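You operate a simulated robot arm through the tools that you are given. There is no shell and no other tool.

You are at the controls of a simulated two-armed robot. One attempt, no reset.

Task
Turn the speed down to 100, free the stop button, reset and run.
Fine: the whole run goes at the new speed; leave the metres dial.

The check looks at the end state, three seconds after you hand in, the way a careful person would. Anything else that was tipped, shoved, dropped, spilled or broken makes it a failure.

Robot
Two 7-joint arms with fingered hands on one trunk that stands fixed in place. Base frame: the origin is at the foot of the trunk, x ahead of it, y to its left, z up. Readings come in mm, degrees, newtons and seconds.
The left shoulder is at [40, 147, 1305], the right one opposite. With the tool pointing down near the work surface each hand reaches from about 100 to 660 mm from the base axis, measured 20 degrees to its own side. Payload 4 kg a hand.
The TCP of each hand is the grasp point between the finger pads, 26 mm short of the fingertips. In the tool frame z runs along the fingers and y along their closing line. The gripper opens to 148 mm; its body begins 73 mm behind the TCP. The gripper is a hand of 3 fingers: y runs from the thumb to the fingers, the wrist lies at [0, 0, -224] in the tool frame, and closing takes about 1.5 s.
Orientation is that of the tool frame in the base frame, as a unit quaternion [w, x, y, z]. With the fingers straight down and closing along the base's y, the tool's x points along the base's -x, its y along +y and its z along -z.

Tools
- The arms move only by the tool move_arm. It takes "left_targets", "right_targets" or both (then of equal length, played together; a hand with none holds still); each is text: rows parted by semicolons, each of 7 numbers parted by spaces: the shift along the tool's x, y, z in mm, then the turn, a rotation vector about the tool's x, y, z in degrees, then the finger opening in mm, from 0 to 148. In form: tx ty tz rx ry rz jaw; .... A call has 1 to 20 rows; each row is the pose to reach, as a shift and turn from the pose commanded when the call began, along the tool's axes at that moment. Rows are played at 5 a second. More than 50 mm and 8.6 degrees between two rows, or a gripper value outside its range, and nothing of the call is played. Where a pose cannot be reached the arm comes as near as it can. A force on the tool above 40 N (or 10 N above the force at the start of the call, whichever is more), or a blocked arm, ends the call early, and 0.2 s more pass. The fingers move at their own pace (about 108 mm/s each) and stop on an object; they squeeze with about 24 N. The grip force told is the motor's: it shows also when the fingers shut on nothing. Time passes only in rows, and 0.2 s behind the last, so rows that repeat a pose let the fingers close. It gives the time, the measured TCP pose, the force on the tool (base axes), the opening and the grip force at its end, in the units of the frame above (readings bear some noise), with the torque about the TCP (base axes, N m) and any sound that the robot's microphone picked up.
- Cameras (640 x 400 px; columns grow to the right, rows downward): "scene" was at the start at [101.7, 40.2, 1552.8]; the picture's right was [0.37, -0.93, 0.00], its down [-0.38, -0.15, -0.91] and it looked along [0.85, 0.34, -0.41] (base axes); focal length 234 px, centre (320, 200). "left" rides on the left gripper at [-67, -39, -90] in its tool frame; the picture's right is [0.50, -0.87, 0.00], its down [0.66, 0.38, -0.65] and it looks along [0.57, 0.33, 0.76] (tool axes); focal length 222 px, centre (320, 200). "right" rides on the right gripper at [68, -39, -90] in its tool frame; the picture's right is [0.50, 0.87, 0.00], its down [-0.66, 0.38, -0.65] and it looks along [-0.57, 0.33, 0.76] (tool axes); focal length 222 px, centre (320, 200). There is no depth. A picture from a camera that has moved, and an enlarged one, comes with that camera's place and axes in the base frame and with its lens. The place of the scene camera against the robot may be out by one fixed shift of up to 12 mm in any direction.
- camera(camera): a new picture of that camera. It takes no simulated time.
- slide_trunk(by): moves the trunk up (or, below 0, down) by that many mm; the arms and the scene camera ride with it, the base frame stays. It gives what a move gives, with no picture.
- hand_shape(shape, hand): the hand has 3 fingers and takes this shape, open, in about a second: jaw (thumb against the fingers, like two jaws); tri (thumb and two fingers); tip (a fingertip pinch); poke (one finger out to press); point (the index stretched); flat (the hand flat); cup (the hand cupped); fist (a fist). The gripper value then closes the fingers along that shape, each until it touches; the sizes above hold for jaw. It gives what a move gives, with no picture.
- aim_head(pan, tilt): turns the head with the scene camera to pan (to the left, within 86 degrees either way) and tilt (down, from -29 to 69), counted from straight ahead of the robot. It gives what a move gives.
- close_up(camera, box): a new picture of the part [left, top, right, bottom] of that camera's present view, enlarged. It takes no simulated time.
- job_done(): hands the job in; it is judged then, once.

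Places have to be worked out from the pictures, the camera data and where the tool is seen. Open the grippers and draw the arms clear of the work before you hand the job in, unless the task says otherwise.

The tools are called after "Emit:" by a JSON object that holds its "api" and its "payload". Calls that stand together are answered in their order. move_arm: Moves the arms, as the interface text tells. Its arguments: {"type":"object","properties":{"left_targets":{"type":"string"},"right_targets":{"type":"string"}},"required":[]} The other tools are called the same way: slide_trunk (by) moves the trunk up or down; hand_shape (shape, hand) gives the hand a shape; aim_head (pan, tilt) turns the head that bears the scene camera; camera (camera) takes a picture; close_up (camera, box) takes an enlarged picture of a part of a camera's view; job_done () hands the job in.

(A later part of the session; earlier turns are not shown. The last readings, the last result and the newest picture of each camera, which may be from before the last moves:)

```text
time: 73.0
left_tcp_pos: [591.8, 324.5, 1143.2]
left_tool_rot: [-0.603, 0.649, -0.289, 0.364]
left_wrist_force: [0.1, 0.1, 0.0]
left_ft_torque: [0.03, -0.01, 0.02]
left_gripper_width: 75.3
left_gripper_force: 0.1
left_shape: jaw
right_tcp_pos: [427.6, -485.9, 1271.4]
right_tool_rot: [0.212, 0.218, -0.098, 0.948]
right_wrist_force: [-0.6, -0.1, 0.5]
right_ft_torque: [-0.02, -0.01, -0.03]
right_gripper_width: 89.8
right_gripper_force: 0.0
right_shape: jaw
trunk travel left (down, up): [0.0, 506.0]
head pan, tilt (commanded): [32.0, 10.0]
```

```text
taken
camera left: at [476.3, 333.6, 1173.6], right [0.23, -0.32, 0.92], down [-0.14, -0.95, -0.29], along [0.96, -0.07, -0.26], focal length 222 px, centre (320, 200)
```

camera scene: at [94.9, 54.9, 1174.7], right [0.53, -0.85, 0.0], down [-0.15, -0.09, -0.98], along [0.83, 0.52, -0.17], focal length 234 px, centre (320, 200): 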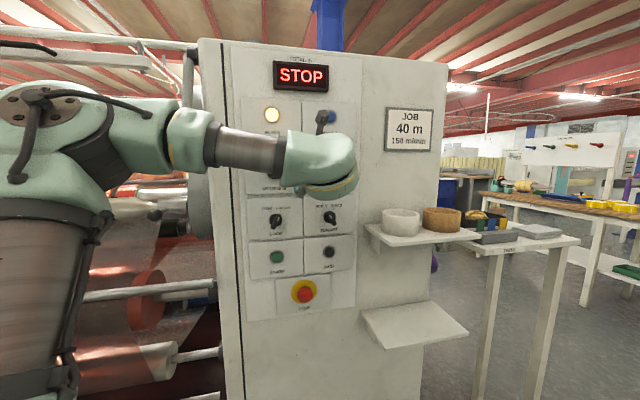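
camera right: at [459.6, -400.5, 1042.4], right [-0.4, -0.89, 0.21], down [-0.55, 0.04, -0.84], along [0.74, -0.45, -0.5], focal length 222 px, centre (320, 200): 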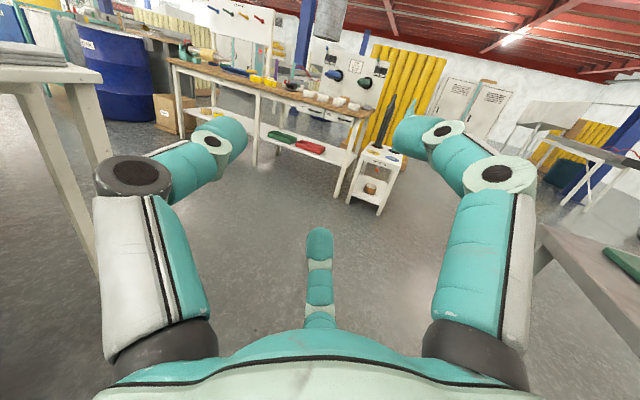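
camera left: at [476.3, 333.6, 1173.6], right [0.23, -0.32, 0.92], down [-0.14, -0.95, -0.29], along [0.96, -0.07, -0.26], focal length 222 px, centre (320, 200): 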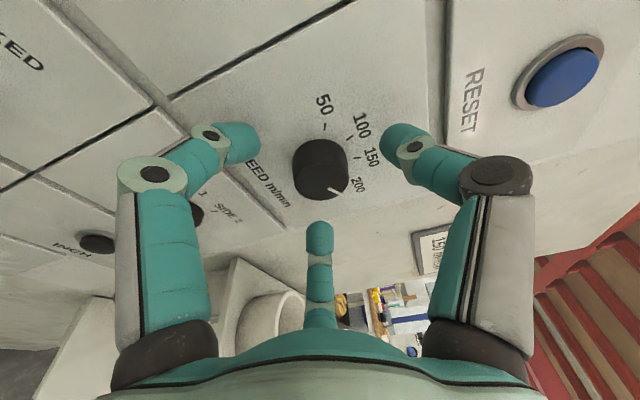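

Roll range is fine and the knob stays centred between the fingers. I roll back +80° with the fingers still open.

Emit:
{"api": "move_arm", "payload": {"left_targets": "0 0 0 0 0 8 75; 0 0 0 0 0 16 75; 0 0 0 0 0 24 75; 0 0 0 0 0 32 75; 0 0 0 0 0 40 75; 0 0 0 0 0 48 75; 0 0 0 0 0 56 75; 0 0 0 0 0 64 75; 0 0 0 0 0 72 75; 0 0 0 0 0 80 75"}}

Emit:
{"api": "close_up", "payload": {"camera": "left", "box": [200, 70, 440, 230]}}

```text
time: 75.2
left_tcp_pos: [590.2, 325.1, 1142.6]
left_tool_rot: [0.695, -0.308, 0.64, 0.11]
left_wrist_force: [0.8, -0.4, -0.4]
left_ft_torque: [-0.01, 0.01, 0.0]
left_gripper_width: 75.7
left_gripper_force: 0.1
left_shape: jaw
right_tcp_pos: [427.3, -486.2, 1271.7]
right_tool_rot: [0.213, 0.218, -0.099, 0.948]
right_wrist_force: [0.4, -0.1, -0.2]
right_ft_torque: [0.0, -0.01, -0.01]
right_gripper_width: 89.9
right_gripper_force: 0.0
right_shape: jaw
trunk travel left (down, up): [0.0, 506.0]
head pan, tilt (commanded): [32.0, 10.0]
```

```text
2.50 times, centred on (320, 150) of left
camera zoom: at [527.6, 260.3, 1219.3], right [0.55, -0.8, -0.23], down [-0.64, -0.23, -0.73], along [0.53, 0.55, -0.64], focal length 555 px, centre (320, 325)
```

zoom: 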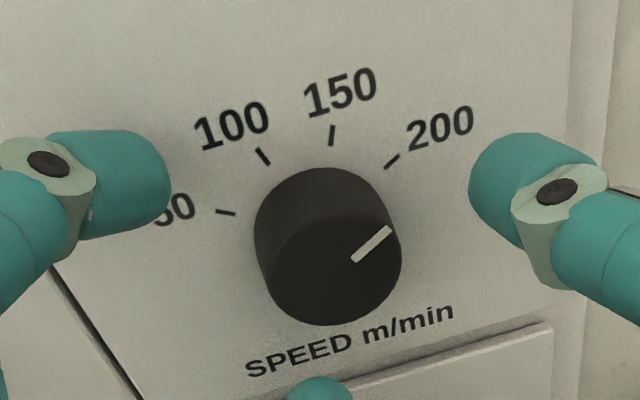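

Ticks and knob read clearly: knob axis at l≈−194, z≈1144; the tool axis is within 2 mm. I advance 6 mm along the normal and close the fingers on the knob.

Emit:
{"api": "move_arm", "payload": {"left_targets": "-0.5 -1.9 3 0 0 0 75; -0.5 -1.9 6.4 0 0 0 75; -0.5 -1.9 6.4 0 0 0 50; -0.5 -1.9 6.4 0 0 0 30; -0.5 -1.9 6.4 0 0 0 20; -0.5 -1.9 6.4 0 0 0 20; -0.5 -1.9 6.4 0 0 0 20"}}

Emit:
{"api": "camera", "payload": {"camera": "left"}}

```text
time: 76.8
left_tcp_pos: [597.3, 329.5, 1143.5]
left_tool_rot: [0.696, -0.309, 0.639, 0.109]
left_wrist_force: [1.3, -0.1, 0.2]
left_ft_torque: [0.01, -0.01, 0.07]
left_gripper_width: 28.6
left_gripper_force: 23.8
left_shape: jaw
right_tcp_pos: [427.8, -486.4, 1272.8]
right_tool_rot: [0.213, 0.218, -0.099, 0.947]
right_wrist_force: [0.3, 0.1, -0.7]
right_ft_torque: [-0.01, 0.01, -0.02]
right_gripper_width: 89.9
right_gripper_force: 0.1
right_shape: jaw
trunk travel left (down, up): [0.0, 506.0]
head pan, tilt (commanded): [32.0, 10.0]
```

```text
taken
camera left: at [533.4, 263.8, 1219.9], right [0.55, -0.8, -0.23], down [-0.64, -0.24, -0.73], along [0.53, 0.55, -0.64], focal length 222 px, centre (320, 200)
```

left: 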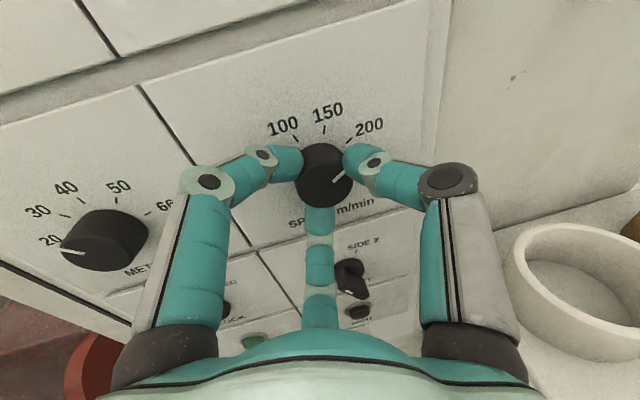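

The fingers grip the knob (width 28.6 mm, 24 N). I turn it counter-clockwise by rolling −80° about the tool axis.

Emit:
{"api": "move_arm", "payload": {"left_targets": "0 0 0 0 0 -8 20; 0 0 0 0 0 -16 20; 0 0 0 0 0 -24 20; 0 0 0 0 0 -32 20; 0 0 0 0 0 -40 20; 0 0 0 0 0 -48 20; 0 0 0 0 0 -56 20; 0 0 0 0 0 -64 20; 0 0 0 0 0 -72 20; 0 0 0 0 0 -80 20; 0 0 0 0 0 -80 20"}}

Emit:
{"api": "camera", "payload": {"camera": "left"}}

Emit:
{"api": "close_up", "payload": {"camera": "left", "box": [240, 80, 420, 220]}}

```text
time: 79.2
left_tcp_pos: [596.8, 329.4, 1143.2]
left_tool_rot: [-0.602, 0.649, -0.291, 0.363]
left_wrist_force: [-0.1, 1.5, -3.2]
left_ft_torque: [0.21, -0.18, 0.38]
left_gripper_width: 29.3
left_gripper_force: 23.8
left_shape: jaw
right_tcp_pos: [428.0, -486.6, 1271.5]
right_tool_rot: [0.213, 0.216, -0.099, 0.948]
right_wrist_force: [0.0, 0.0, 0.1]
right_ft_torque: [-0.01, 0.0, 0.0]
right_gripper_width: 89.8
right_gripper_force: 0.0
right_shape: jaw
trunk travel left (down, up): [0.0, 506.0]
head pan, tilt (commanded): [32.0, 10.0]
```

```text
taken
camera left: at [481.9, 337.5, 1174.3], right [0.23, -0.32, 0.92], down [-0.14, -0.95, -0.29], along [0.96, -0.06, -0.26], focal length 222 px, centre (320, 200)
```

left: 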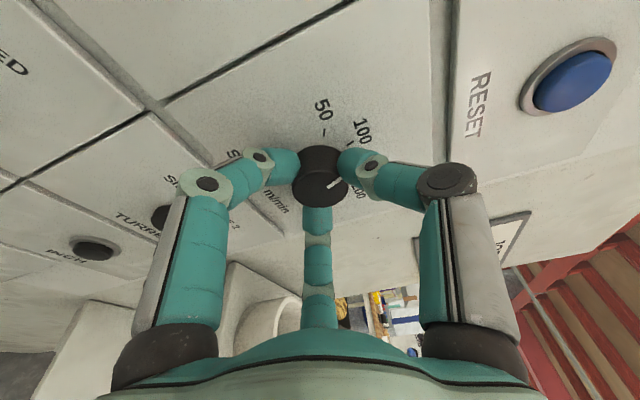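

```text
2.86 times, centred on (330, 150) of left
camera zoom: at [481.9, 337.5, 1174.3], right [0.23, -0.32, 0.92], down [-0.14, -0.95, -0.29], along [0.96, -0.06, -0.26], focal length 635 px, centre (291, 343)
```

zoom: 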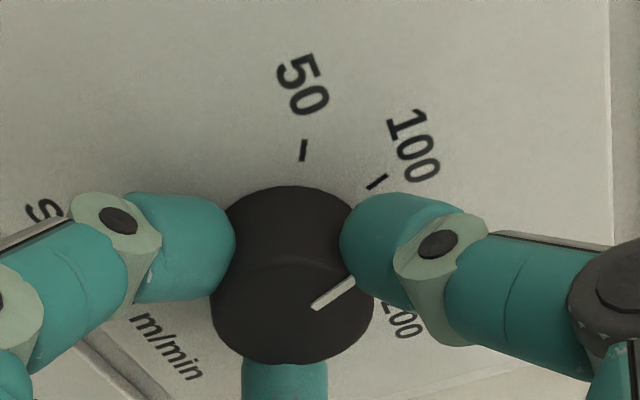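

The pointer now looks aimed at 100. I open the fingers to release and then check precisely.

Emit:
{"api": "move_arm", "payload": {"left_targets": "0 0 0 0 0 -80 60; 0 0 0 0 0 -72 75; 0 0 0 0 0 0 75"}}

```text
refused: row 1 steps farther than a row can; nothing moved
```

I simply open the fingers in place.

Emit:
{"api": "move_arm", "payload": {"left_targets": "0 0 0 0 0 0 50; 0 0 0 0 0 0 75; 0 0 -3 0 0 0 80; 0 0 -6 0 0 0 80"}}

Emit:
{"api": "close_up", "payload": {"camera": "left", "box": [240, 80, 420, 220]}}

Emit:
{"api": "close_up", "payload": {"camera": "scene", "box": [290, 90, 390, 165]}}

```text
time: 80.2
left_tcp_pos: [591.4, 325.5, 1143.7]
left_tool_rot: [-0.604, 0.647, -0.291, 0.364]
left_wrist_force: [0.2, -0.5, 0.1]
left_ft_torque: [-0.02, 0.0, 0.0]
left_gripper_width: 79.5
left_gripper_force: 0.1
left_shape: jaw
left hand out of reach, approached as far as the arm can: row 4
right_tcp_pos: [427.9, -487.1, 1272.0]
right_tool_rot: [0.213, 0.217, -0.099, 0.947]
right_wrist_force: [0.0, 0.3, 0.0]
right_ft_torque: [-0.01, -0.01, -0.02]
right_gripper_width: 89.7
right_gripper_force: 0.1
right_shape: jaw
trunk travel left (down, up): [0.0, 506.0]
head pan, tilt (commanded): [32.0, 10.0]
```

```text
2.86 times, centred on (330, 150) of left
camera zoom: at [476.5, 333.7, 1174.9], right [0.23, -0.32, 0.92], down [-0.14, -0.95, -0.29], along [0.96, -0.06, -0.26], focal length 635 px, centre (291, 343)
```

zoom: 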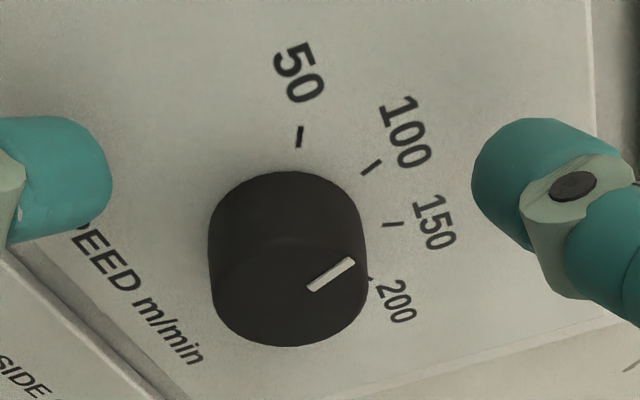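

```text
5.33 times, centred on (340, 128) of scene
camera zoom: at [94.8, 55.0, 1101.5], right [0.53, -0.85, 0.0], down [-0.15, -0.09, -0.98], along [0.83, 0.52, -0.17], focal length 1247 px, centre (213, 587)
```

zoom: 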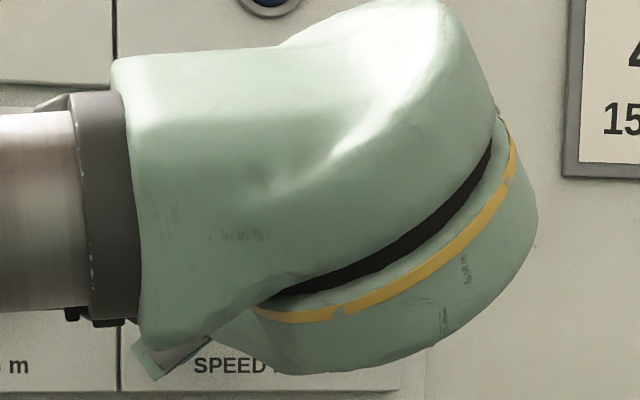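

The pointer direction measures about 20° left of vertical – exactly the 100 tick. I open wide and back off down-left, retracing the path away from the knob without touching it.

Emit:
{"api": "move_arm", "payload": {"left_targets": "0 0 0 0 0 0 130; 0 0 0 0 0 0 130; -9.5 -1.1 -8.4 0 0 0 130; -19.2 -2.2 -16.8 0 0 0 130; -30 -3.4 -30 0 0 0 130; -40 -4.6 -42 0 0 0 130; -50.6 -5.8 -55 0 0 0 130"}}

Emit:
{"api": "camera", "payload": {"camera": "left"}}

Emit:
{"api": "camera", "payload": {"camera": "scene"}}

```text
time: 81.8
left_tcp_pos: [515.6, 335.6, 1145.1]
left_tool_rot: [-0.604, 0.648, -0.289, 0.363]
left_wrist_force: [-0.4, -0.1, 0.5]
left_ft_torque: [0.0, 0.0, 0.04]
left_gripper_width: 129.8
left_gripper_force: 0.0
left_shape: jaw
right_tcp_pos: [427.1, -486.2, 1272.5]
right_tool_rot: [0.213, 0.217, -0.1, 0.948]
right_wrist_force: [0.1, 0.4, 0.3]
right_ft_torque: [0.0, -0.01, -0.02]
right_gripper_width: 89.9
right_gripper_force: 0.1
right_shape: jaw
trunk travel left (down, up): [0.0, 506.0]
head pan, tilt (commanded): [32.0, 10.0]
```

```text
taken
camera left: at [401.0, 342.9, 1175.8], right [0.23, -0.32, 0.92], down [-0.14, -0.95, -0.29], along [0.96, -0.06, -0.26], focal length 222 px, centre (320, 200)
```

left: 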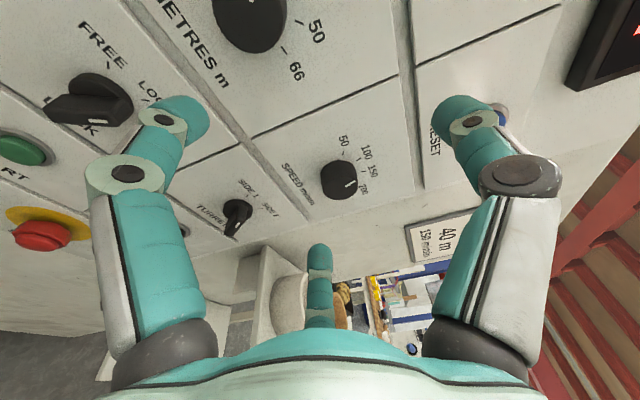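

```text
taken
camera scene: at [94.2, 55.0, 1101.6], right [0.53, -0.85, 0.0], down [-0.15, -0.09, -0.98], along [0.83, 0.52, -0.17], focal length 234 px, centre (320, 200)
```

scene: 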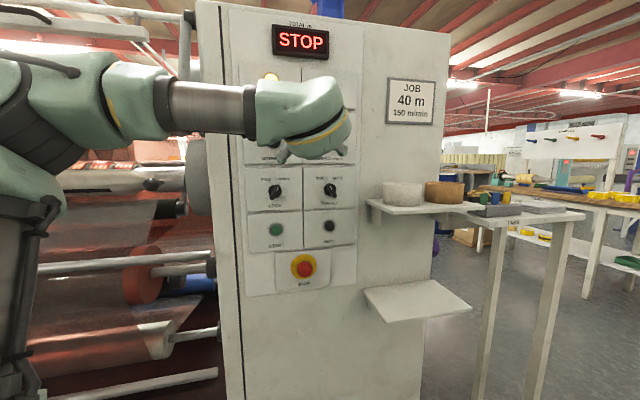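

Clear of the knob. I zoom on the speed dial pointer and the stop button from the left camera.

Emit:
{"api": "close_up", "payload": {"camera": "left", "box": [280, 120, 400, 220]}}

Emit:
{"api": "close_up", "payload": {"camera": "left", "box": [0, 190, 110, 270]}}

Emit:
{"api": "close_up", "payload": {"camera": "scene", "box": [270, 235, 345, 295]}}

```text
4.00 times, centred on (340, 170) of left
camera zoom: at [401.0, 342.9, 1175.8], right [0.23, -0.32, 0.92], down [-0.14, -0.95, -0.29], along [0.96, -0.06, -0.26], focal length 888 px, centre (240, 320)
```

zoom: 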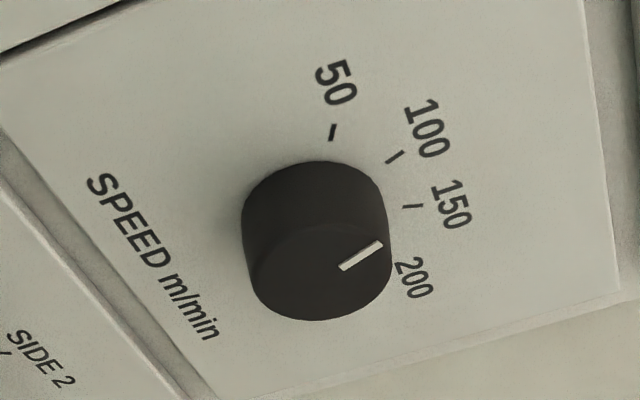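

```text
5.00 times, centred on (55, 230) of left
camera zoom: at [401.0, 342.9, 1175.8], right [0.23, -0.32, 0.92], down [-0.14, -0.95, -0.29], along [0.96, -0.06, -0.26], focal length 1111 px, centre (1645, 50)
```

zoom: 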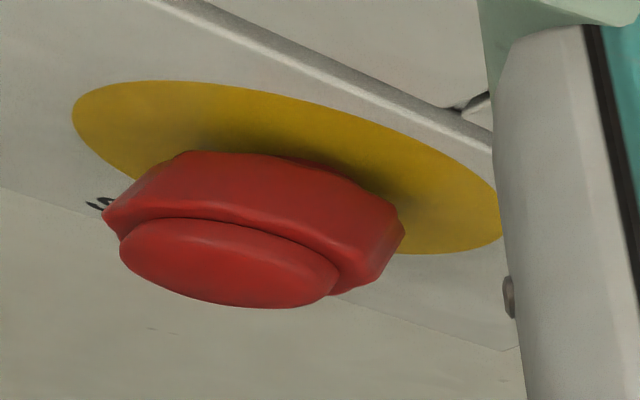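

```text
6.67 times, centred on (308, 265) of scene
camera zoom: at [94.2, 55.0, 1101.6], right [0.53, -0.85, 0.0], down [-0.15, -0.09, -0.98], along [0.83, 0.52, -0.17], focal length 1559 px, centre (403, -233)
```

zoom: 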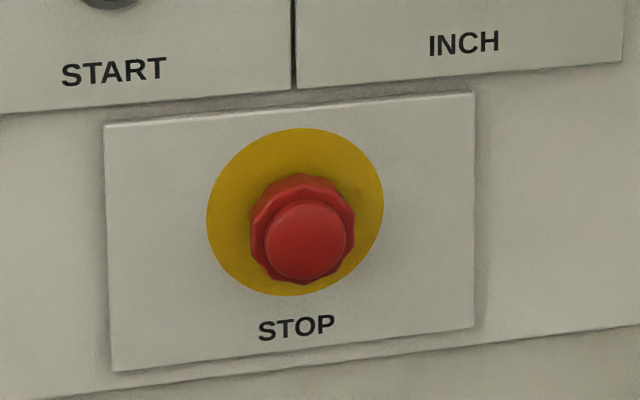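

Speed pointer confirmed at 100. The stop is a twist-release mushroom with a faceted rim (about 40 mm across, front at m≈657, centre l≈−121, z≈822). I lower the left hand in front of it, pitching down gradually, staying 55 mm+ off the panel.

Emit:
{"api": "move_arm", "payload": {"left_targets": "-3 22.7 0 -1.5 -0.5 0 110; -6 45.5 0 -2.9 -1 0 95; -9 68.2 0 -4.4 -1.6 0 90; -12 91 0 -5.8 -2.1 0 90; -15 113.7 0 -7.3 -2.6 0 90; -18 136.4 -0.5 -8.7 -3.1 0 90; -21 159 -0.5 -10.2 -3.6 0 90; -24 182 -0.5 -11.6 -4.1 0 90; -27 204.6 -1 -13 -4.7 0 90; -30.5 227.3 -1 -14.5 -5.2 0 90; -33.5 250 -1 -16 -5.7 0 90; -36.5 272.8 -1.2 -17.4 -6.2 0 90"}}

Emit:
{"api": "camera", "payload": {"camera": "left"}}

```text
time: 84.4
left_tcp_pos: [512.0, 336.3, 866.8]
left_tool_rot: [-0.514, 0.75, -0.308, 0.279]
left_wrist_force: [0.0, 0.2, -0.2]
left_ft_torque: [-0.01, 0.02, -0.01]
left_gripper_width: 90.6
left_gripper_force: 0.0
left_shape: jaw
right_tcp_pos: [427.7, -486.3, 1271.5]
right_tool_rot: [0.213, 0.219, -0.098, 0.947]
right_wrist_force: [1.5, 0.4, -0.6]
right_ft_torque: [0.05, 0.0, 0.04]
right_gripper_width: 89.7
right_gripper_force: 0.0
right_shape: jaw
trunk travel left (down, up): [0.0, 506.0]
head pan, tilt (commanded): [32.0, 10.0]
```

```text
taken
camera left: at [409.0, 343.9, 924.7], right [0.48, -0.13, 0.87], down [-0.12, -0.99, -0.08], along [0.87, -0.06, -0.49], focal length 222 px, centre (320, 200)
```

left: 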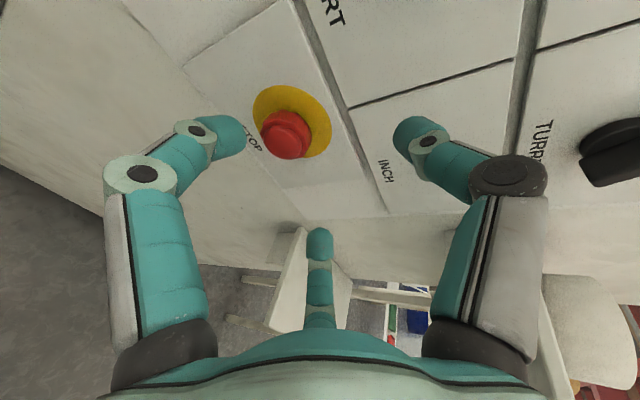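

Reached as commanded (pitch −18°). I zoom in on the stop button to refine its position.

Emit:
{"api": "close_up", "payload": {"camera": "left", "box": [230, 70, 350, 180]}}

Emit:
{"api": "camera", "payload": {"camera": "scene"}}

```text
3.64 times, centred on (290, 125) of left
camera zoom: at [409.0, 343.9, 924.7], right [0.48, -0.13, 0.87], down [-0.12, -0.99, -0.08], along [0.87, -0.06, -0.49], focal length 808 px, centre (429, 473)
```

zoom: 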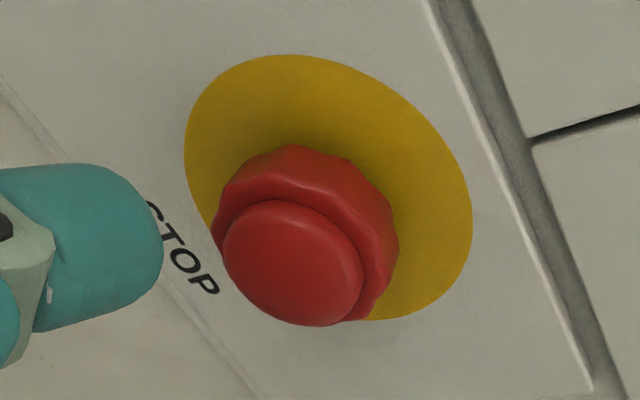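

```text
taken
camera scene: at [95.2, 55.1, 1101.5], right [0.53, -0.85, 0.0], down [-0.15, -0.09, -0.98], along [0.83, 0.52, -0.17], focal length 234 px, centre (320, 200)
```

scene: 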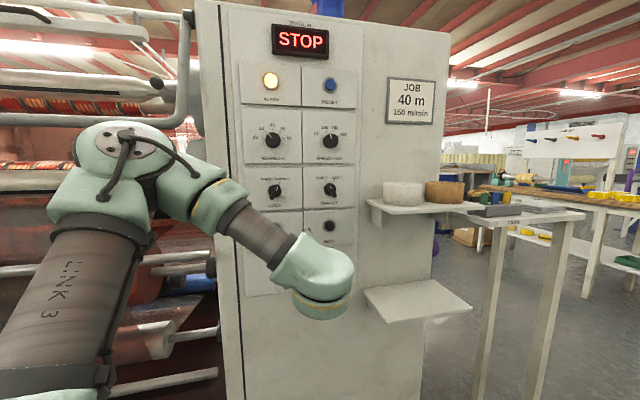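

Stop button refined to l≈−119, z≈820, front at m≈657. I go to a point 40 mm short on its axis, closing the fingers to 60 mm.

Emit:
{"api": "move_arm", "payload": {"left_targets": "-2.9 8.5 5.9 0 0 0 75; -5.8 17 11.8 0 0 0 60; -8.6 25.4 17.7 0 0 0 60; -11.5 33.9 23.6 0 0 0 60"}}

Emit:
{"api": "camera", "payload": {"camera": "left"}}

Emit:
{"api": "close_up", "payload": {"camera": "scene", "box": [295, 115, 365, 165]}}

```text
time: 85.4
left_tcp_pos: [518.4, 353.1, 831.4]
left_tool_rot: [-0.511, 0.753, -0.308, 0.278]
left_wrist_force: [0.3, -1.1, -0.7]
left_ft_torque: [-0.02, -0.02, 0.0]
left_gripper_width: 60.3
left_gripper_force: 0.0
left_shape: jaw
left hand out of reach, approached as far as the arm can: row 4
right_tcp_pos: [426.9, -486.9, 1272.8]
right_tool_rot: [0.212, 0.218, -0.099, 0.947]
right_wrist_force: [0.9, -0.4, -0.5]
right_ft_torque: [0.03, -0.02, -0.01]
right_gripper_width: 89.7
right_gripper_force: 0.2
right_shape: jaw
trunk travel left (down, up): [0.0, 506.0]
head pan, tilt (commanded): [32.0, 10.0]
```

```text
taken
camera left: at [414.7, 360.6, 890.6], right [0.49, -0.13, 0.87], down [-0.12, -0.99, -0.08], along [0.87, -0.07, -0.5], focal length 222 px, centre (320, 200)
```

left: 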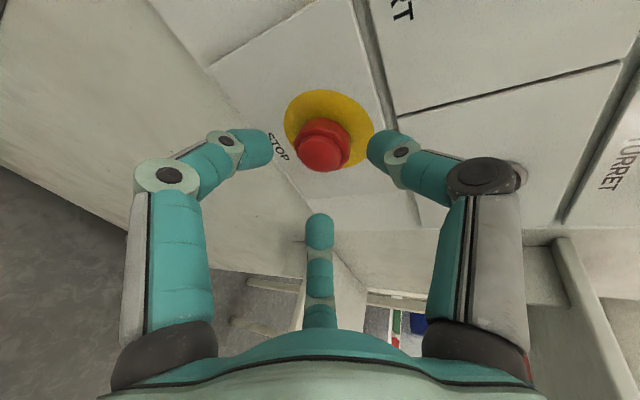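

```text
8.00 times, centred on (330, 140) of scene
camera zoom: at [94.8, 55.1, 1101.5], right [0.53, -0.85, 0.0], down [-0.15, -0.09, -0.98], along [0.83, 0.52, -0.17], focal length 1870 px, centre (240, 680)
```

zoom: 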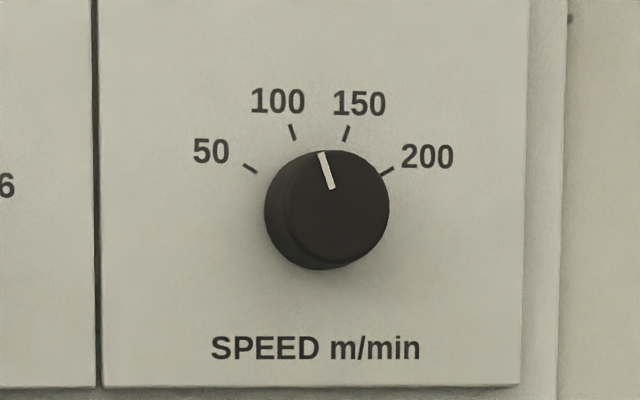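

The hand is nearly there. From the scene camera I check the speed pointer with a tighter zoom to see whether it's exactly on 100.

Emit:
{"api": "close_up", "payload": {"camera": "scene", "box": [316, 126, 348, 152]}}

Emit:
{"api": "close_up", "payload": {"camera": "left", "box": [240, 70, 420, 190]}}

```text
15.38 times, centred on (332, 139) of scene
camera zoom: at [94.8, 55.1, 1101.5], right [0.53, -0.85, 0.0], down [-0.15, -0.09, -0.98], along [0.83, 0.52, -0.17], focal length 3597 px, centre (135, 1138)
```

zoom: 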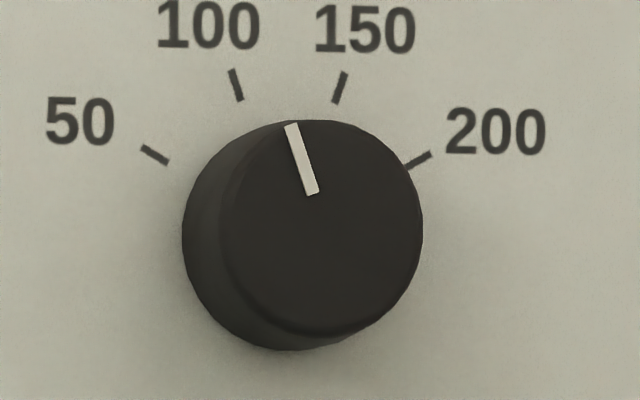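

```text
3.33 times, centred on (330, 130) of left
camera zoom: at [414.7, 360.6, 890.6], right [0.49, -0.13, 0.87], down [-0.12, -0.99, -0.08], along [0.87, -0.07, -0.5], focal length 740 px, centre (287, 433)
```

zoom: 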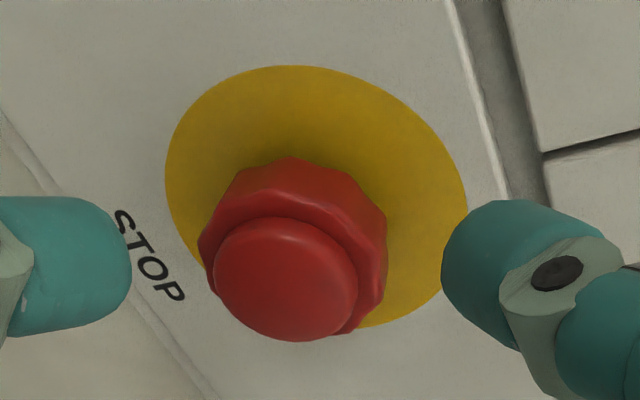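

The pointer works out to 19.7° left of vertical – exactly 100. The stop button is at l≈−118, z≈819. I advance ~30 mm so the open fingers surround its rim.

Emit:
{"api": "move_arm", "payload": {"left_targets": "-0.9 -1.4 7.4 0 0 0 60; -1.8 -2.7 14.8 0 0 0 60; -2.7 -4 22.2 0 0 0 60; -3.6 -5.4 29.6 0 0 0 60"}}

Emit:
{"api": "camera", "payload": {"camera": "left"}}

```text
time: 86.4
left_tcp_pos: [538.1, 374.4, 828.0]
left_tool_rot: [-0.514, 0.751, -0.308, 0.278]
left_wrist_force: [-0.3, -1.0, 0.0]
left_ft_torque: [0.03, 0.0, -0.04]
left_gripper_width: 60.0
left_gripper_force: 0.2
left_shape: jaw
right_tcp_pos: [428.3, -486.6, 1272.4]
right_tool_rot: [0.213, 0.218, -0.098, 0.947]
right_wrist_force: [0.1, 0.6, 0.5]
right_ft_torque: [-0.04, 0.0, 0.0]
right_gripper_width: 89.8
right_gripper_force: 0.0
right_shape: jaw
trunk travel left (down, up): [0.0, 506.0]
head pan, tilt (commanded): [32.0, 10.0]
```

```text
taken
camera left: at [434.5, 381.6, 886.3], right [0.48, -0.13, 0.87], down [-0.12, -0.99, -0.08], along [0.87, -0.06, -0.49], focal length 222 px, centre (320, 200)
```

left: 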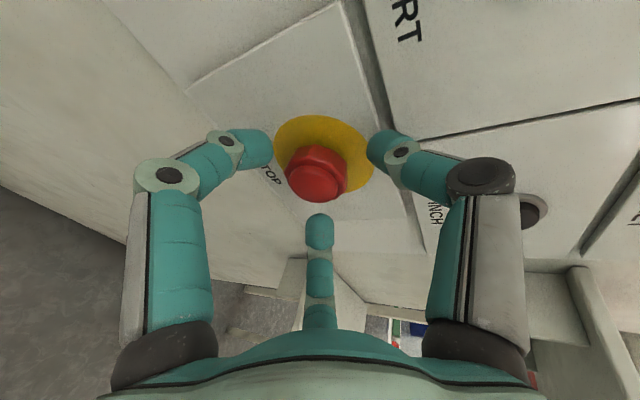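

The button sits centred between the three fingertips. I close on it.

Emit:
{"api": "move_arm", "payload": {"left_targets": "0 0 0 0 0 0 45; 0 0 0 0 0 0 30; 0 0 0 0 0 0 20; 0 0 0 0 0 0 20; 0 0 0 0 0 0 20"}}

Emit:
{"api": "camera", "payload": {"camera": "left"}}

```text
time: 87.6
left_tcp_pos: [537.4, 372.7, 828.4]
left_tool_rot: [-0.515, 0.75, -0.308, 0.279]
left_wrist_force: [-5.5, -8.7, 1.5]
left_ft_torque: [-0.13, -0.01, -0.09]
left_gripper_width: 20.6
left_gripper_force: 24.1
left_shape: jaw
right_tcp_pos: [426.6, -487.4, 1271.4]
right_tool_rot: [0.212, 0.216, -0.1, 0.948]
right_wrist_force: [0.3, -0.2, -0.6]
right_ft_torque: [0.0, -0.02, 0.03]
right_gripper_width: 89.9
right_gripper_force: 0.0
right_shape: jaw
trunk travel left (down, up): [0.0, 506.0]
head pan, tilt (commanded): [32.0, 10.0]
```

```text
taken
camera left: at [433.8, 380.2, 887.2], right [0.48, -0.13, 0.87], down [-0.12, -0.99, -0.08], along [0.87, -0.06, -0.49], focal length 222 px, centre (320, 200)
```

left: 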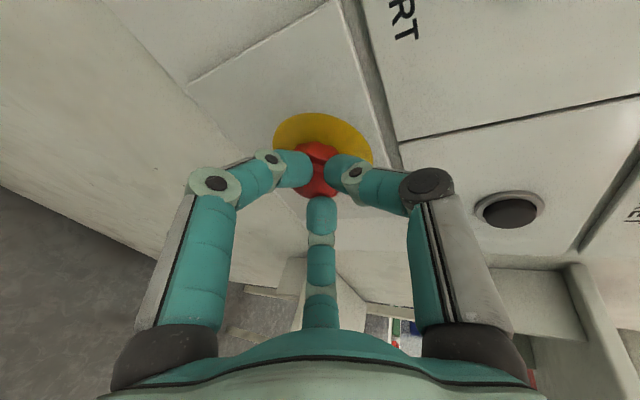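

The fingertips slipped toward the front of the cap (width 20.6, ~10 N pushing back), so they weren't deep enough. I open again and try levelling the pitch by 5° so all fingers can reach deeper over the rim.

Emit:
{"api": "move_arm", "payload": {"left_targets": "0 0 0 0 0 0 45; 0 0 0 0 0 0 60; 0 1 0 1.7 0.2 0 60; -0.1 1.9 0.5 3.3 0.4 0 60; -0.3 2.8 1 5 0.55 0 60; -0.3 2.8 1 5 0.55 0 60"}}

Emit:
{"api": "close_up", "payload": {"camera": "left", "box": [230, 90, 410, 230]}}

```text
time: 89.0
left_tcp_pos: [538.2, 373.1, 827.6]
left_tool_rot: [-0.514, 0.751, -0.307, 0.278]
left_wrist_force: [0.2, -0.1, 0.6]
left_ft_torque: [0.01, 0.0, -0.02]
left_gripper_width: 59.8
left_gripper_force: 0.0
left_shape: jaw
left hand out of reach, approached as far as the arm can: row 4, 5, 6
right_tcp_pos: [427.0, -486.6, 1272.2]
right_tool_rot: [0.214, 0.218, -0.1, 0.947]
right_wrist_force: [-0.6, 0.4, -0.1]
right_ft_torque: [0.01, 0.04, 0.02]
right_gripper_width: 89.7
right_gripper_force: 0.1
right_shape: jaw
trunk travel left (down, up): [0.0, 506.0]
head pan, tilt (commanded): [32.0, 10.0]
```

```text
2.86 times, centred on (320, 160) of left
camera zoom: at [434.4, 381.6, 886.4], right [0.48, -0.13, 0.87], down [-0.12, -0.99, -0.08], along [0.87, -0.06, -0.49], focal length 635 px, centre (320, 314)
```

zoom: 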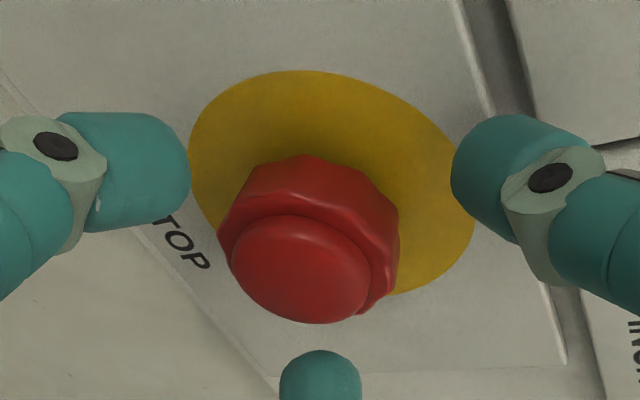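

Levelling isn't reachable here, so I keep the pitch, narrow the fingers to 48 mm, go 7 mm deeper over the rim, then close.

Emit:
{"api": "move_arm", "payload": {"left_targets": "0 0 0 0 0 0 48; 0 0 0 0 0 0 48; -0.6 -0.2 3.4 0 0 0 48; -1.3 -0.4 6.8 0 0 0 48; -1.3 -0.4 6.8 0 0 0 40; -1.3 -0.4 6.8 0 0 0 30; -1.3 -0.4 6.8 0 0 0 25; -1.3 -0.4 6.8 0 0 0 25"}}

Emit:
{"api": "close_up", "payload": {"camera": "left", "box": [230, 90, 410, 230]}}

```text
time: 90.8
left_tcp_pos: [542.2, 377.2, 826.7]
left_tool_rot: [-0.513, 0.751, -0.308, 0.279]
left_wrist_force: [-4.8, -9.1, -1.6]
left_ft_torque: [-0.17, 0.12, -0.31]
left_gripper_width: 27.6
left_gripper_force: 0.0
left_shape: jaw
right_tcp_pos: [426.3, -487.6, 1271.3]
right_tool_rot: [0.211, 0.217, -0.099, 0.948]
right_wrist_force: [0.6, -1.2, 0.2]
right_ft_torque: [-0.01, -0.01, 0.03]
right_gripper_width: 89.7
right_gripper_force: 0.0
right_shape: jaw
trunk travel left (down, up): [0.0, 506.0]
head pan, tilt (commanded): [32.0, 10.0]
```

```text
2.86 times, centred on (320, 160) of left
camera zoom: at [438.5, 385.1, 885.9], right [0.48, -0.13, 0.87], down [-0.12, -0.99, -0.08], along [0.87, -0.06, -0.49], focal length 635 px, centre (320, 314)
```

zoom: 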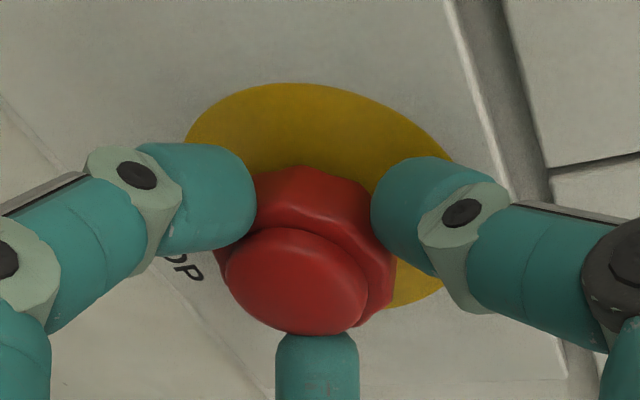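

Now the fingers are around the rim. I squeeze firmly (command 10 mm) and hold to see if the grip stays on the rim.

Emit:
{"api": "move_arm", "payload": {"left_targets": "0 0 0 0 0 0 15; 0 0 0 0 0 0 10; 0 0 0 0 0 0 10; 0 0 0 0 0 0 10"}}

Emit:
{"api": "close_up", "payload": {"camera": "left", "box": [230, 90, 410, 230]}}

```text
time: 91.8
left_tcp_pos: [541.2, 377.2, 826.5]
left_tool_rot: [-0.514, 0.751, -0.308, 0.278]
left_wrist_force: [-5.3, -8.6, -1.0]
left_ft_torque: [-0.18, 0.15, -0.21]
left_gripper_width: 26.0
left_gripper_force: 24.8
left_shape: jaw
right_tcp_pos: [427.1, -488.1, 1271.3]
right_tool_rot: [0.213, 0.217, -0.1, 0.947]
right_wrist_force: [0.1, 0.2, -0.2]
right_ft_torque: [0.0, -0.02, 0.03]
right_gripper_width: 89.9
right_gripper_force: 0.2
right_shape: jaw
trunk travel left (down, up): [0.0, 506.0]
head pan, tilt (commanded): [32.0, 10.0]
```

```text
2.86 times, centred on (320, 160) of left
camera zoom: at [438.4, 385.6, 885.9], right [0.48, -0.13, 0.87], down [-0.12, -0.99, -0.08], along [0.87, -0.06, -0.49], focal length 635 px, centre (320, 314)
```

zoom: 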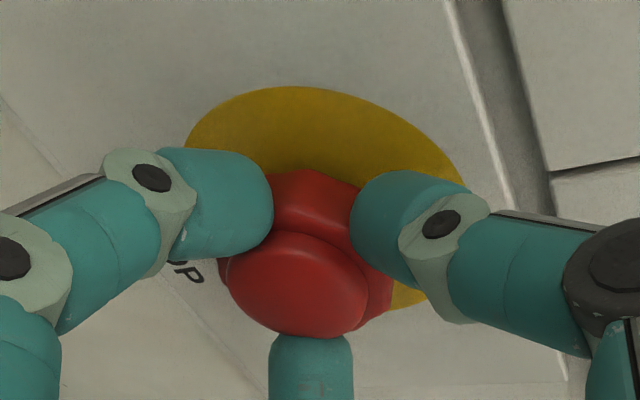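

Firm grip now (26 mm, 25 N). I twist clockwise: +64° roll about the tool axis.

Emit:
{"api": "move_arm", "payload": {"left_targets": "0 0 0 0 0 8 10; 0 0 0 0 0 16 10; 0 0 0 0 0 24 10; 0 0 0 0 0 32 10; 0 0 0 0 0 40 10; 0 0 0 0 0 48 10; 0 0 0 0 0 56 10; 0 0 0 0 0 64 10"}}

Emit:
{"api": "camera", "payload": {"camera": "left"}}

Emit:
{"api": "camera", "payload": {"camera": "scene"}}

```text
time: 93.6
left_tcp_pos: [542.5, 376.7, 829.1]
left_tool_rot: [0.586, -0.472, 0.658, 0.036]
left_wrist_force: [2.3, -5.6, 20.1]
left_ft_torque: [-0.13, -0.58, 0.0]
left_gripper_width: 26.8
left_gripper_force: 24.2
left_shape: jaw
right_tcp_pos: [424.4, -488.9, 1272.1]
right_tool_rot: [0.213, 0.217, -0.101, 0.947]
right_wrist_force: [0.4, 0.3, -0.3]
right_ft_torque: [-0.04, 0.03, 0.0]
right_gripper_width: 90.0
right_gripper_force: 0.0
right_shape: jaw
trunk travel left (down, up): [0.0, 506.0]
head pan, tilt (commanded): [32.0, 10.0]
```

```text
taken
camera left: at [492.8, 340.1, 932.5], right [0.64, -0.77, 0.04], down [-0.65, -0.56, -0.52], along [0.42, 0.31, -0.86], focal length 222 px, centre (320, 200)
```

left: 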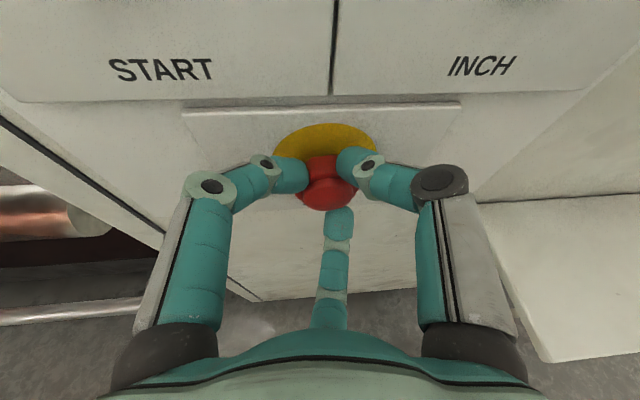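

```text
taken
camera scene: at [93.0, 53.0, 1101.9], right [0.53, -0.85, 0.0], down [-0.15, -0.09, -0.99], along [0.84, 0.52, -0.17], focal length 234 px, centre (320, 200)
```

scene: 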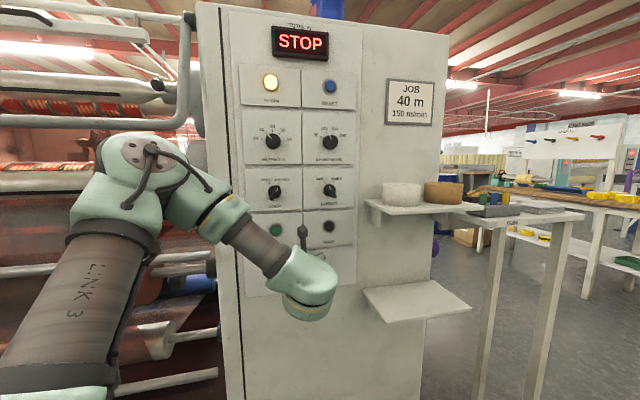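

No click was reported; display still shows STOP (expected until reset). I open the fingers and look at whether the button has popped out.

Emit:
{"api": "move_arm", "payload": {"left_targets": "0 0 0 0 0 0 30; 0 0 0 0 0 0 50; 0 0 -5 0 0 0 64; 0 0 -10 0 0 0 64"}}

Emit:
{"api": "close_up", "payload": {"camera": "left", "box": [220, 90, 430, 240]}}

```text
time: 94.6
left_tcp_pos: [536.2, 373.5, 828.1]
left_tool_rot: [0.583, -0.474, 0.659, 0.037]
left_wrist_force: [-0.4, -0.1, -0.3]
left_ft_torque: [-0.01, 0.02, 0.02]
left_gripper_width: 63.4
left_gripper_force: 0.1
left_shape: jaw
right_tcp_pos: [428.2, -486.1, 1271.2]
right_tool_rot: [0.212, 0.218, -0.099, 0.948]
right_wrist_force: [0.6, -0.2, -0.2]
right_ft_torque: [-0.02, -0.01, 0.03]
right_gripper_width: 90.0
right_gripper_force: 0.0
right_shape: jaw
trunk travel left (down, up): [0.0, 506.0]
head pan, tilt (commanded): [32.0, 10.0]
```

```text
2.67 times, centred on (325, 165) of left
camera zoom: at [486.5, 337.3, 931.2], right [0.64, -0.77, 0.04], down [-0.65, -0.57, -0.51], along [0.41, 0.3, -0.86], focal length 592 px, centre (307, 293)
```

zoom: 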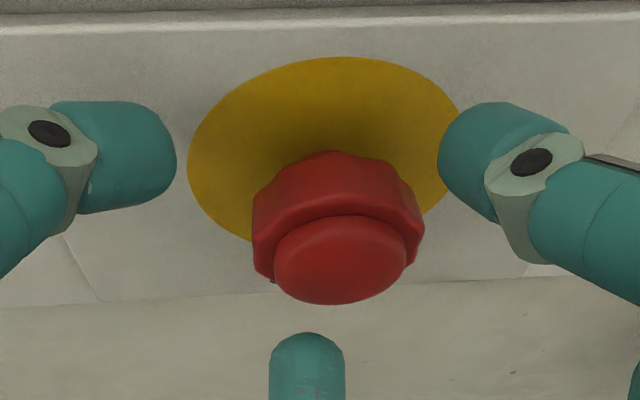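

The button front measures m≈656, so it isn't clearly popped out. I need an unobstructed look, so I back off, narrow the fingers and raise the hand to the mid-panel height, then view the stop button with the scene camera.

Emit:
{"api": "move_arm", "payload": {"left_targets": "3.5 0.9 -10 0 0 0 64; 7 1.8 -20 0 0 0 64; 10.4 2.7 -30 0 0 0 50; 13.8 3.6 -40.6 0 0 0 40; -5.4 -9.5 -48.1 0.9 -1.1 0.1 40; -24.6 -22.6 -55.6 1.9 -2.2 0.2 40; -43.8 -35.7 -63.2 2.8 -3.3 0.2 40; -63 -48.7 -70.7 3.8 -4.4 0.3 40; -82.1 -61.8 -78.2 4.7 -5.5 0.4 40; -101.3 -74.9 -85.7 5.6 -6.6 0.5 40; -120.5 -88 -93.3 6.6 -7.6 0.5 40; -139.7 -101.1 -100.8 7.5 -8.7 0.6 40; -158.8 -114.2 -108.3 8.4 -9.8 0.7 40; -178 -127.2 -115.8 9.4 -10.9 0.8 40; -197.2 -140.3 -123.3 10.3 -12 0.9 40; -216.3 -153.4 -130.9 11.3 -13.1 0.9 40; -235.5 -166.5 -138.4 12.2 -14.2 1 40"}}

Emit:
{"api": "camera", "payload": {"camera": "scene"}}

Emit:
{"api": "close_up", "payload": {"camera": "scene", "box": [270, 235, 345, 295]}}

```text
time: 98.2
left_tcp_pos: [513.7, 335.9, 1148.4]
left_tool_rot: [0.706, -0.397, 0.585, 0.029]
left_wrist_force: [-0.4, 0.0, -0.1]
left_ft_torque: [0.0, 0.01, -0.01]
left_gripper_width: 40.4
left_gripper_force: 0.0
left_shape: jaw
left hand out of reach, approached as far as the arm can: row 4
right_tcp_pos: [428.6, -486.7, 1272.2]
right_tool_rot: [0.212, 0.217, -0.099, 0.948]
right_wrist_force: [0.0, -0.1, 0.3]
right_ft_torque: [0.0, -0.03, 0.0]
right_gripper_width: 89.7
right_gripper_force: 0.1
right_shape: jaw
trunk travel left (down, up): [0.0, 506.0]
head pan, tilt (commanded): [32.0, 10.0]
```

```text
taken
camera scene: at [94.7, 55.0, 1101.5], right [0.53, -0.85, 0.0], down [-0.15, -0.09, -0.98], along [0.83, 0.52, -0.17], focal length 234 px, centre (320, 200)
```

scene: 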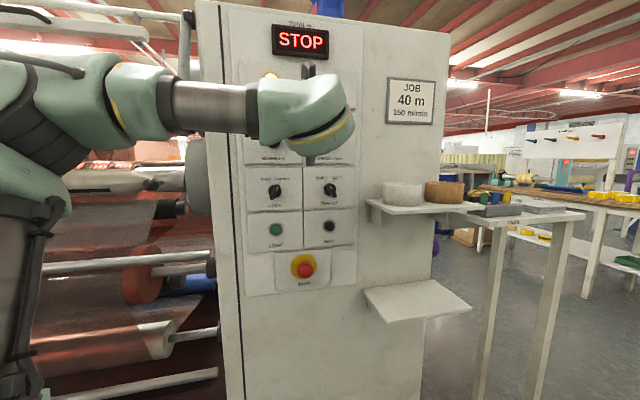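

```text
6.67 times, centred on (308, 265) of scene
camera zoom: at [94.7, 55.0, 1101.5], right [0.53, -0.85, 0.0], down [-0.15, -0.09, -0.98], along [0.83, 0.52, -0.17], focal length 1559 px, centre (403, -233)
```

zoom: 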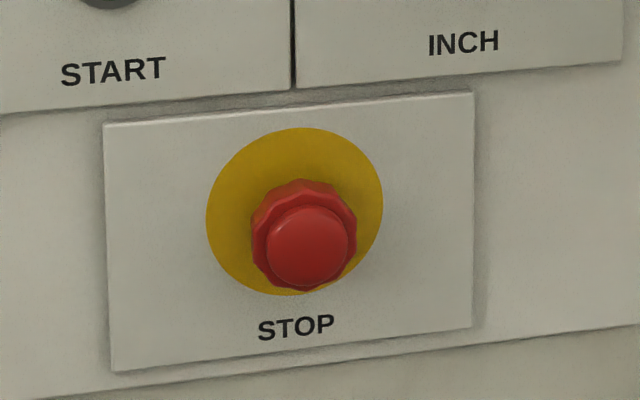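

Compared with before, the red cap has shifted ~6 px in the zoom, i.e. it popped out about 5 mm – the stop is freed. Next comes RESET: I put the left hand in "poke" shape here in free space and look at where the finger is.

Emit:
{"api": "hand_shape", "payload": {"hand": "left", "shape": "poke"}}

Emit:
{"api": "camera", "payload": {"camera": "left"}}

Emit:
{"api": "camera", "payload": {"camera": "scene"}}

```text
time: 99.1
left_tcp_pos: [513.9, 335.3, 1147.4]
left_tool_rot: [0.706, -0.395, 0.586, 0.029]
left_wrist_force: [-0.3, 0.2, 0.3]
left_ft_torque: [-0.05, -0.02, -0.04]
left_gripper_width: 0.1
left_gripper_force: 0.1
left_shape: poke
right_tcp_pos: [429.4, -486.2, 1271.9]
right_tool_rot: [0.212, 0.218, -0.099, 0.948]
right_wrist_force: [-0.6, 0.0, 1.1]
right_ft_torque: [0.01, -0.03, 0.01]
right_gripper_width: 90.0
right_gripper_force: 0.1
right_shape: jaw
trunk travel left (down, up): [0.0, 506.0]
head pan, tilt (commanded): [32.0, 10.0]
```

```text
taken
camera left: at [439.9, 284.8, 1224.9], right [0.59, -0.81, 0.03], down [-0.51, -0.41, -0.76], along [0.62, 0.43, -0.65], focal length 222 px, centre (320, 200)
```

left: 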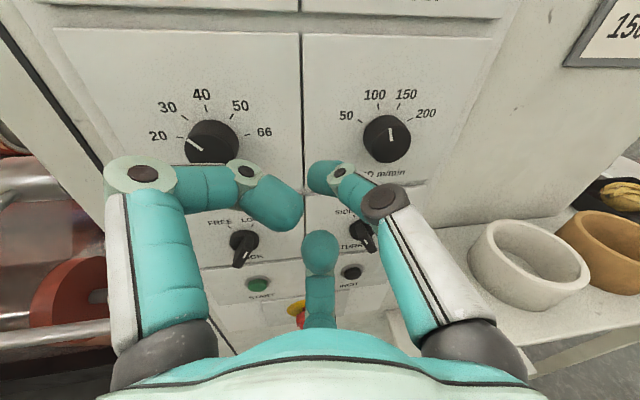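

```text
taken
camera scene: at [94.8, 55.0, 1101.5], right [0.53, -0.85, 0.0], down [-0.15, -0.09, -0.98], along [0.83, 0.52, -0.17], focal length 234 px, centre (320, 200)
```

scene: 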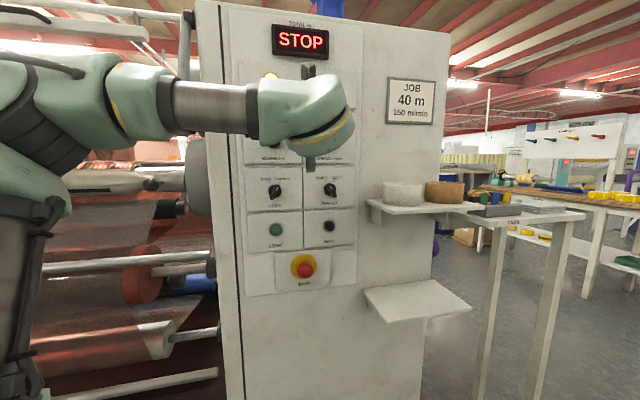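

The poke finger (thumb) extends along the tool axis (tip at about tool z=26) with the others curled back. I raise the trunk 124 mm so the hand is level with RESET in the same comfortable arm posture.

Emit:
{"api": "slide_trunk", "payload": {"by": 124}}

Emit:
{"api": "camera", "payload": {"camera": "left"}}

Emit:
{"api": "camera", "payload": {"camera": "scene"}}

```text
time: 100.6
left_tcp_pos: [514.0, 335.4, 1269.5]
left_tool_rot: [0.706, -0.396, 0.586, 0.03]
left_wrist_force: [0.3, 0.0, 0.2]
left_ft_torque: [0.03, 0.03, 0.0]
left_gripper_width: 0.0
left_gripper_force: 0.1
left_shape: poke
right_tcp_pos: [426.7, -487.5, 1395.3]
right_tool_rot: [0.213, 0.218, -0.099, 0.947]
right_wrist_force: [-0.5, -0.5, 0.0]
right_ft_torque: [-0.01, 0.02, 0.01]
right_gripper_width: 89.9
right_gripper_force: 0.1
right_shape: jaw
trunk travel left (down, up): [-124.0, 382.0]
head pan, tilt (commanded): [32.0, 10.0]
```

```text
taken
camera left: at [440.1, 284.8, 1347.8], right [0.59, -0.81, 0.03], down [-0.51, -0.41, -0.76], along [0.62, 0.43, -0.65], focal length 222 px, centre (320, 200)
```

left: 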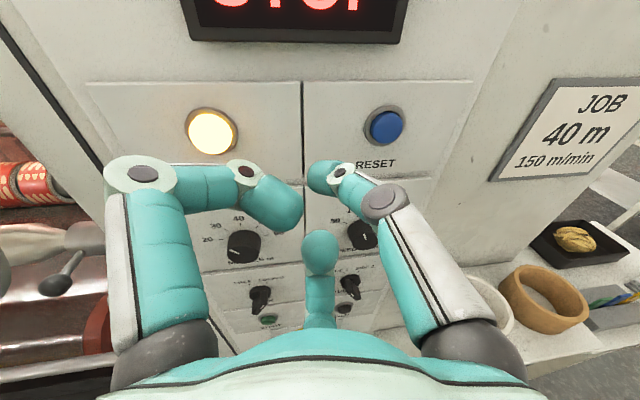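

```text
taken
camera scene: at [95.0, 55.0, 1224.4], right [0.53, -0.85, 0.0], down [-0.15, -0.09, -0.98], along [0.83, 0.52, -0.17], focal length 234 px, centre (320, 200)
```

scene: 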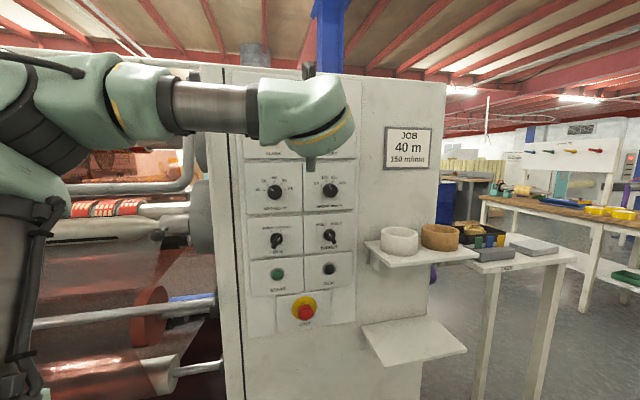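

The left camera sees RESET now. I zoom in to refine its position.

Emit:
{"api": "close_up", "payload": {"camera": "left", "box": [330, 85, 450, 175]}}

Emit:
{"api": "close_up", "payload": {"camera": "scene", "box": [260, 260, 350, 330]}}

```text
4.44 times, centred on (390, 130) of left
camera zoom: at [440.1, 284.8, 1347.8], right [0.59, -0.81, 0.03], down [-0.51, -0.41, -0.76], along [0.62, 0.43, -0.65], focal length 987 px, centre (9, 511)
```

zoom: 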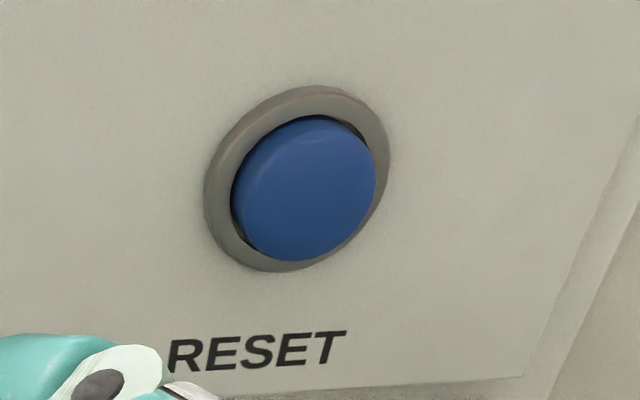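

```text
5.71 times, centred on (305, 295) of scene
camera zoom: at [95.0, 55.0, 1224.4], right [0.53, -0.85, 0.0], down [-0.15, -0.09, -0.98], along [0.83, 0.52, -0.17], focal length 1336 px, centre (406, -343)
```

zoom: 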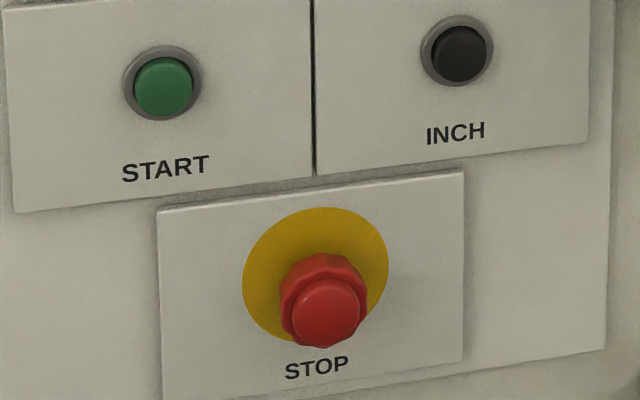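

RESET: centre l≈−191, z≈1275, cap front at m≈678 (low profile). I bring the poke fingertip to ~4 mm in front of it along a diagonal path.

Emit:
{"api": "move_arm", "payload": {"left_targets": "6 -13 12 0 0 0 0; 12 -27 24 0 0 0 0; 18.3 -40.2 36.2 0 0 0 0; 20 -43 43 0 0 0 0; 21.6 -46 50 0 0 0 0; 23.3 -48.5 55.9 0 0 0 0"}}

Emit:
{"api": "camera", "payload": {"camera": "left"}}

```text
time: 102.0
left_tcp_pos: [587.2, 333.6, 1275.9]
left_tool_rot: [0.706, -0.394, 0.588, 0.027]
left_wrist_force: [0.0, -0.4, 0.4]
left_ft_torque: [-0.01, 0.02, 0.02]
left_gripper_width: 0.0
left_gripper_force: 0.0
left_shape: poke
left hand out of reach, approached as far as the arm can: row 3, 4, 5, 6
right_tcp_pos: [428.8, -487.3, 1395.3]
right_tool_rot: [0.213, 0.217, -0.099, 0.947]
right_wrist_force: [-0.2, 0.5, -0.3]
right_ft_torque: [0.02, 0.02, 0.04]
right_gripper_width: 90.0
right_gripper_force: 0.1
right_shape: jaw
trunk travel left (down, up): [-124.0, 382.0]
head pan, tilt (commanded): [32.0, 10.0]
```

```text
taken
camera left: at [512.0, 282.6, 1353.9], right [0.59, -0.81, 0.03], down [-0.52, -0.4, -0.75], along [0.62, 0.43, -0.66], focal length 222 px, centre (320, 200)
```

left: 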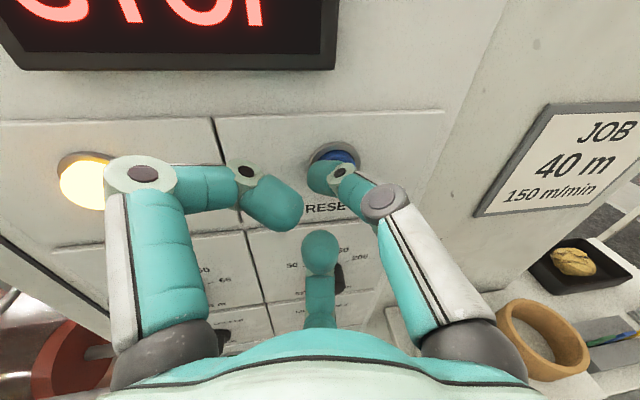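

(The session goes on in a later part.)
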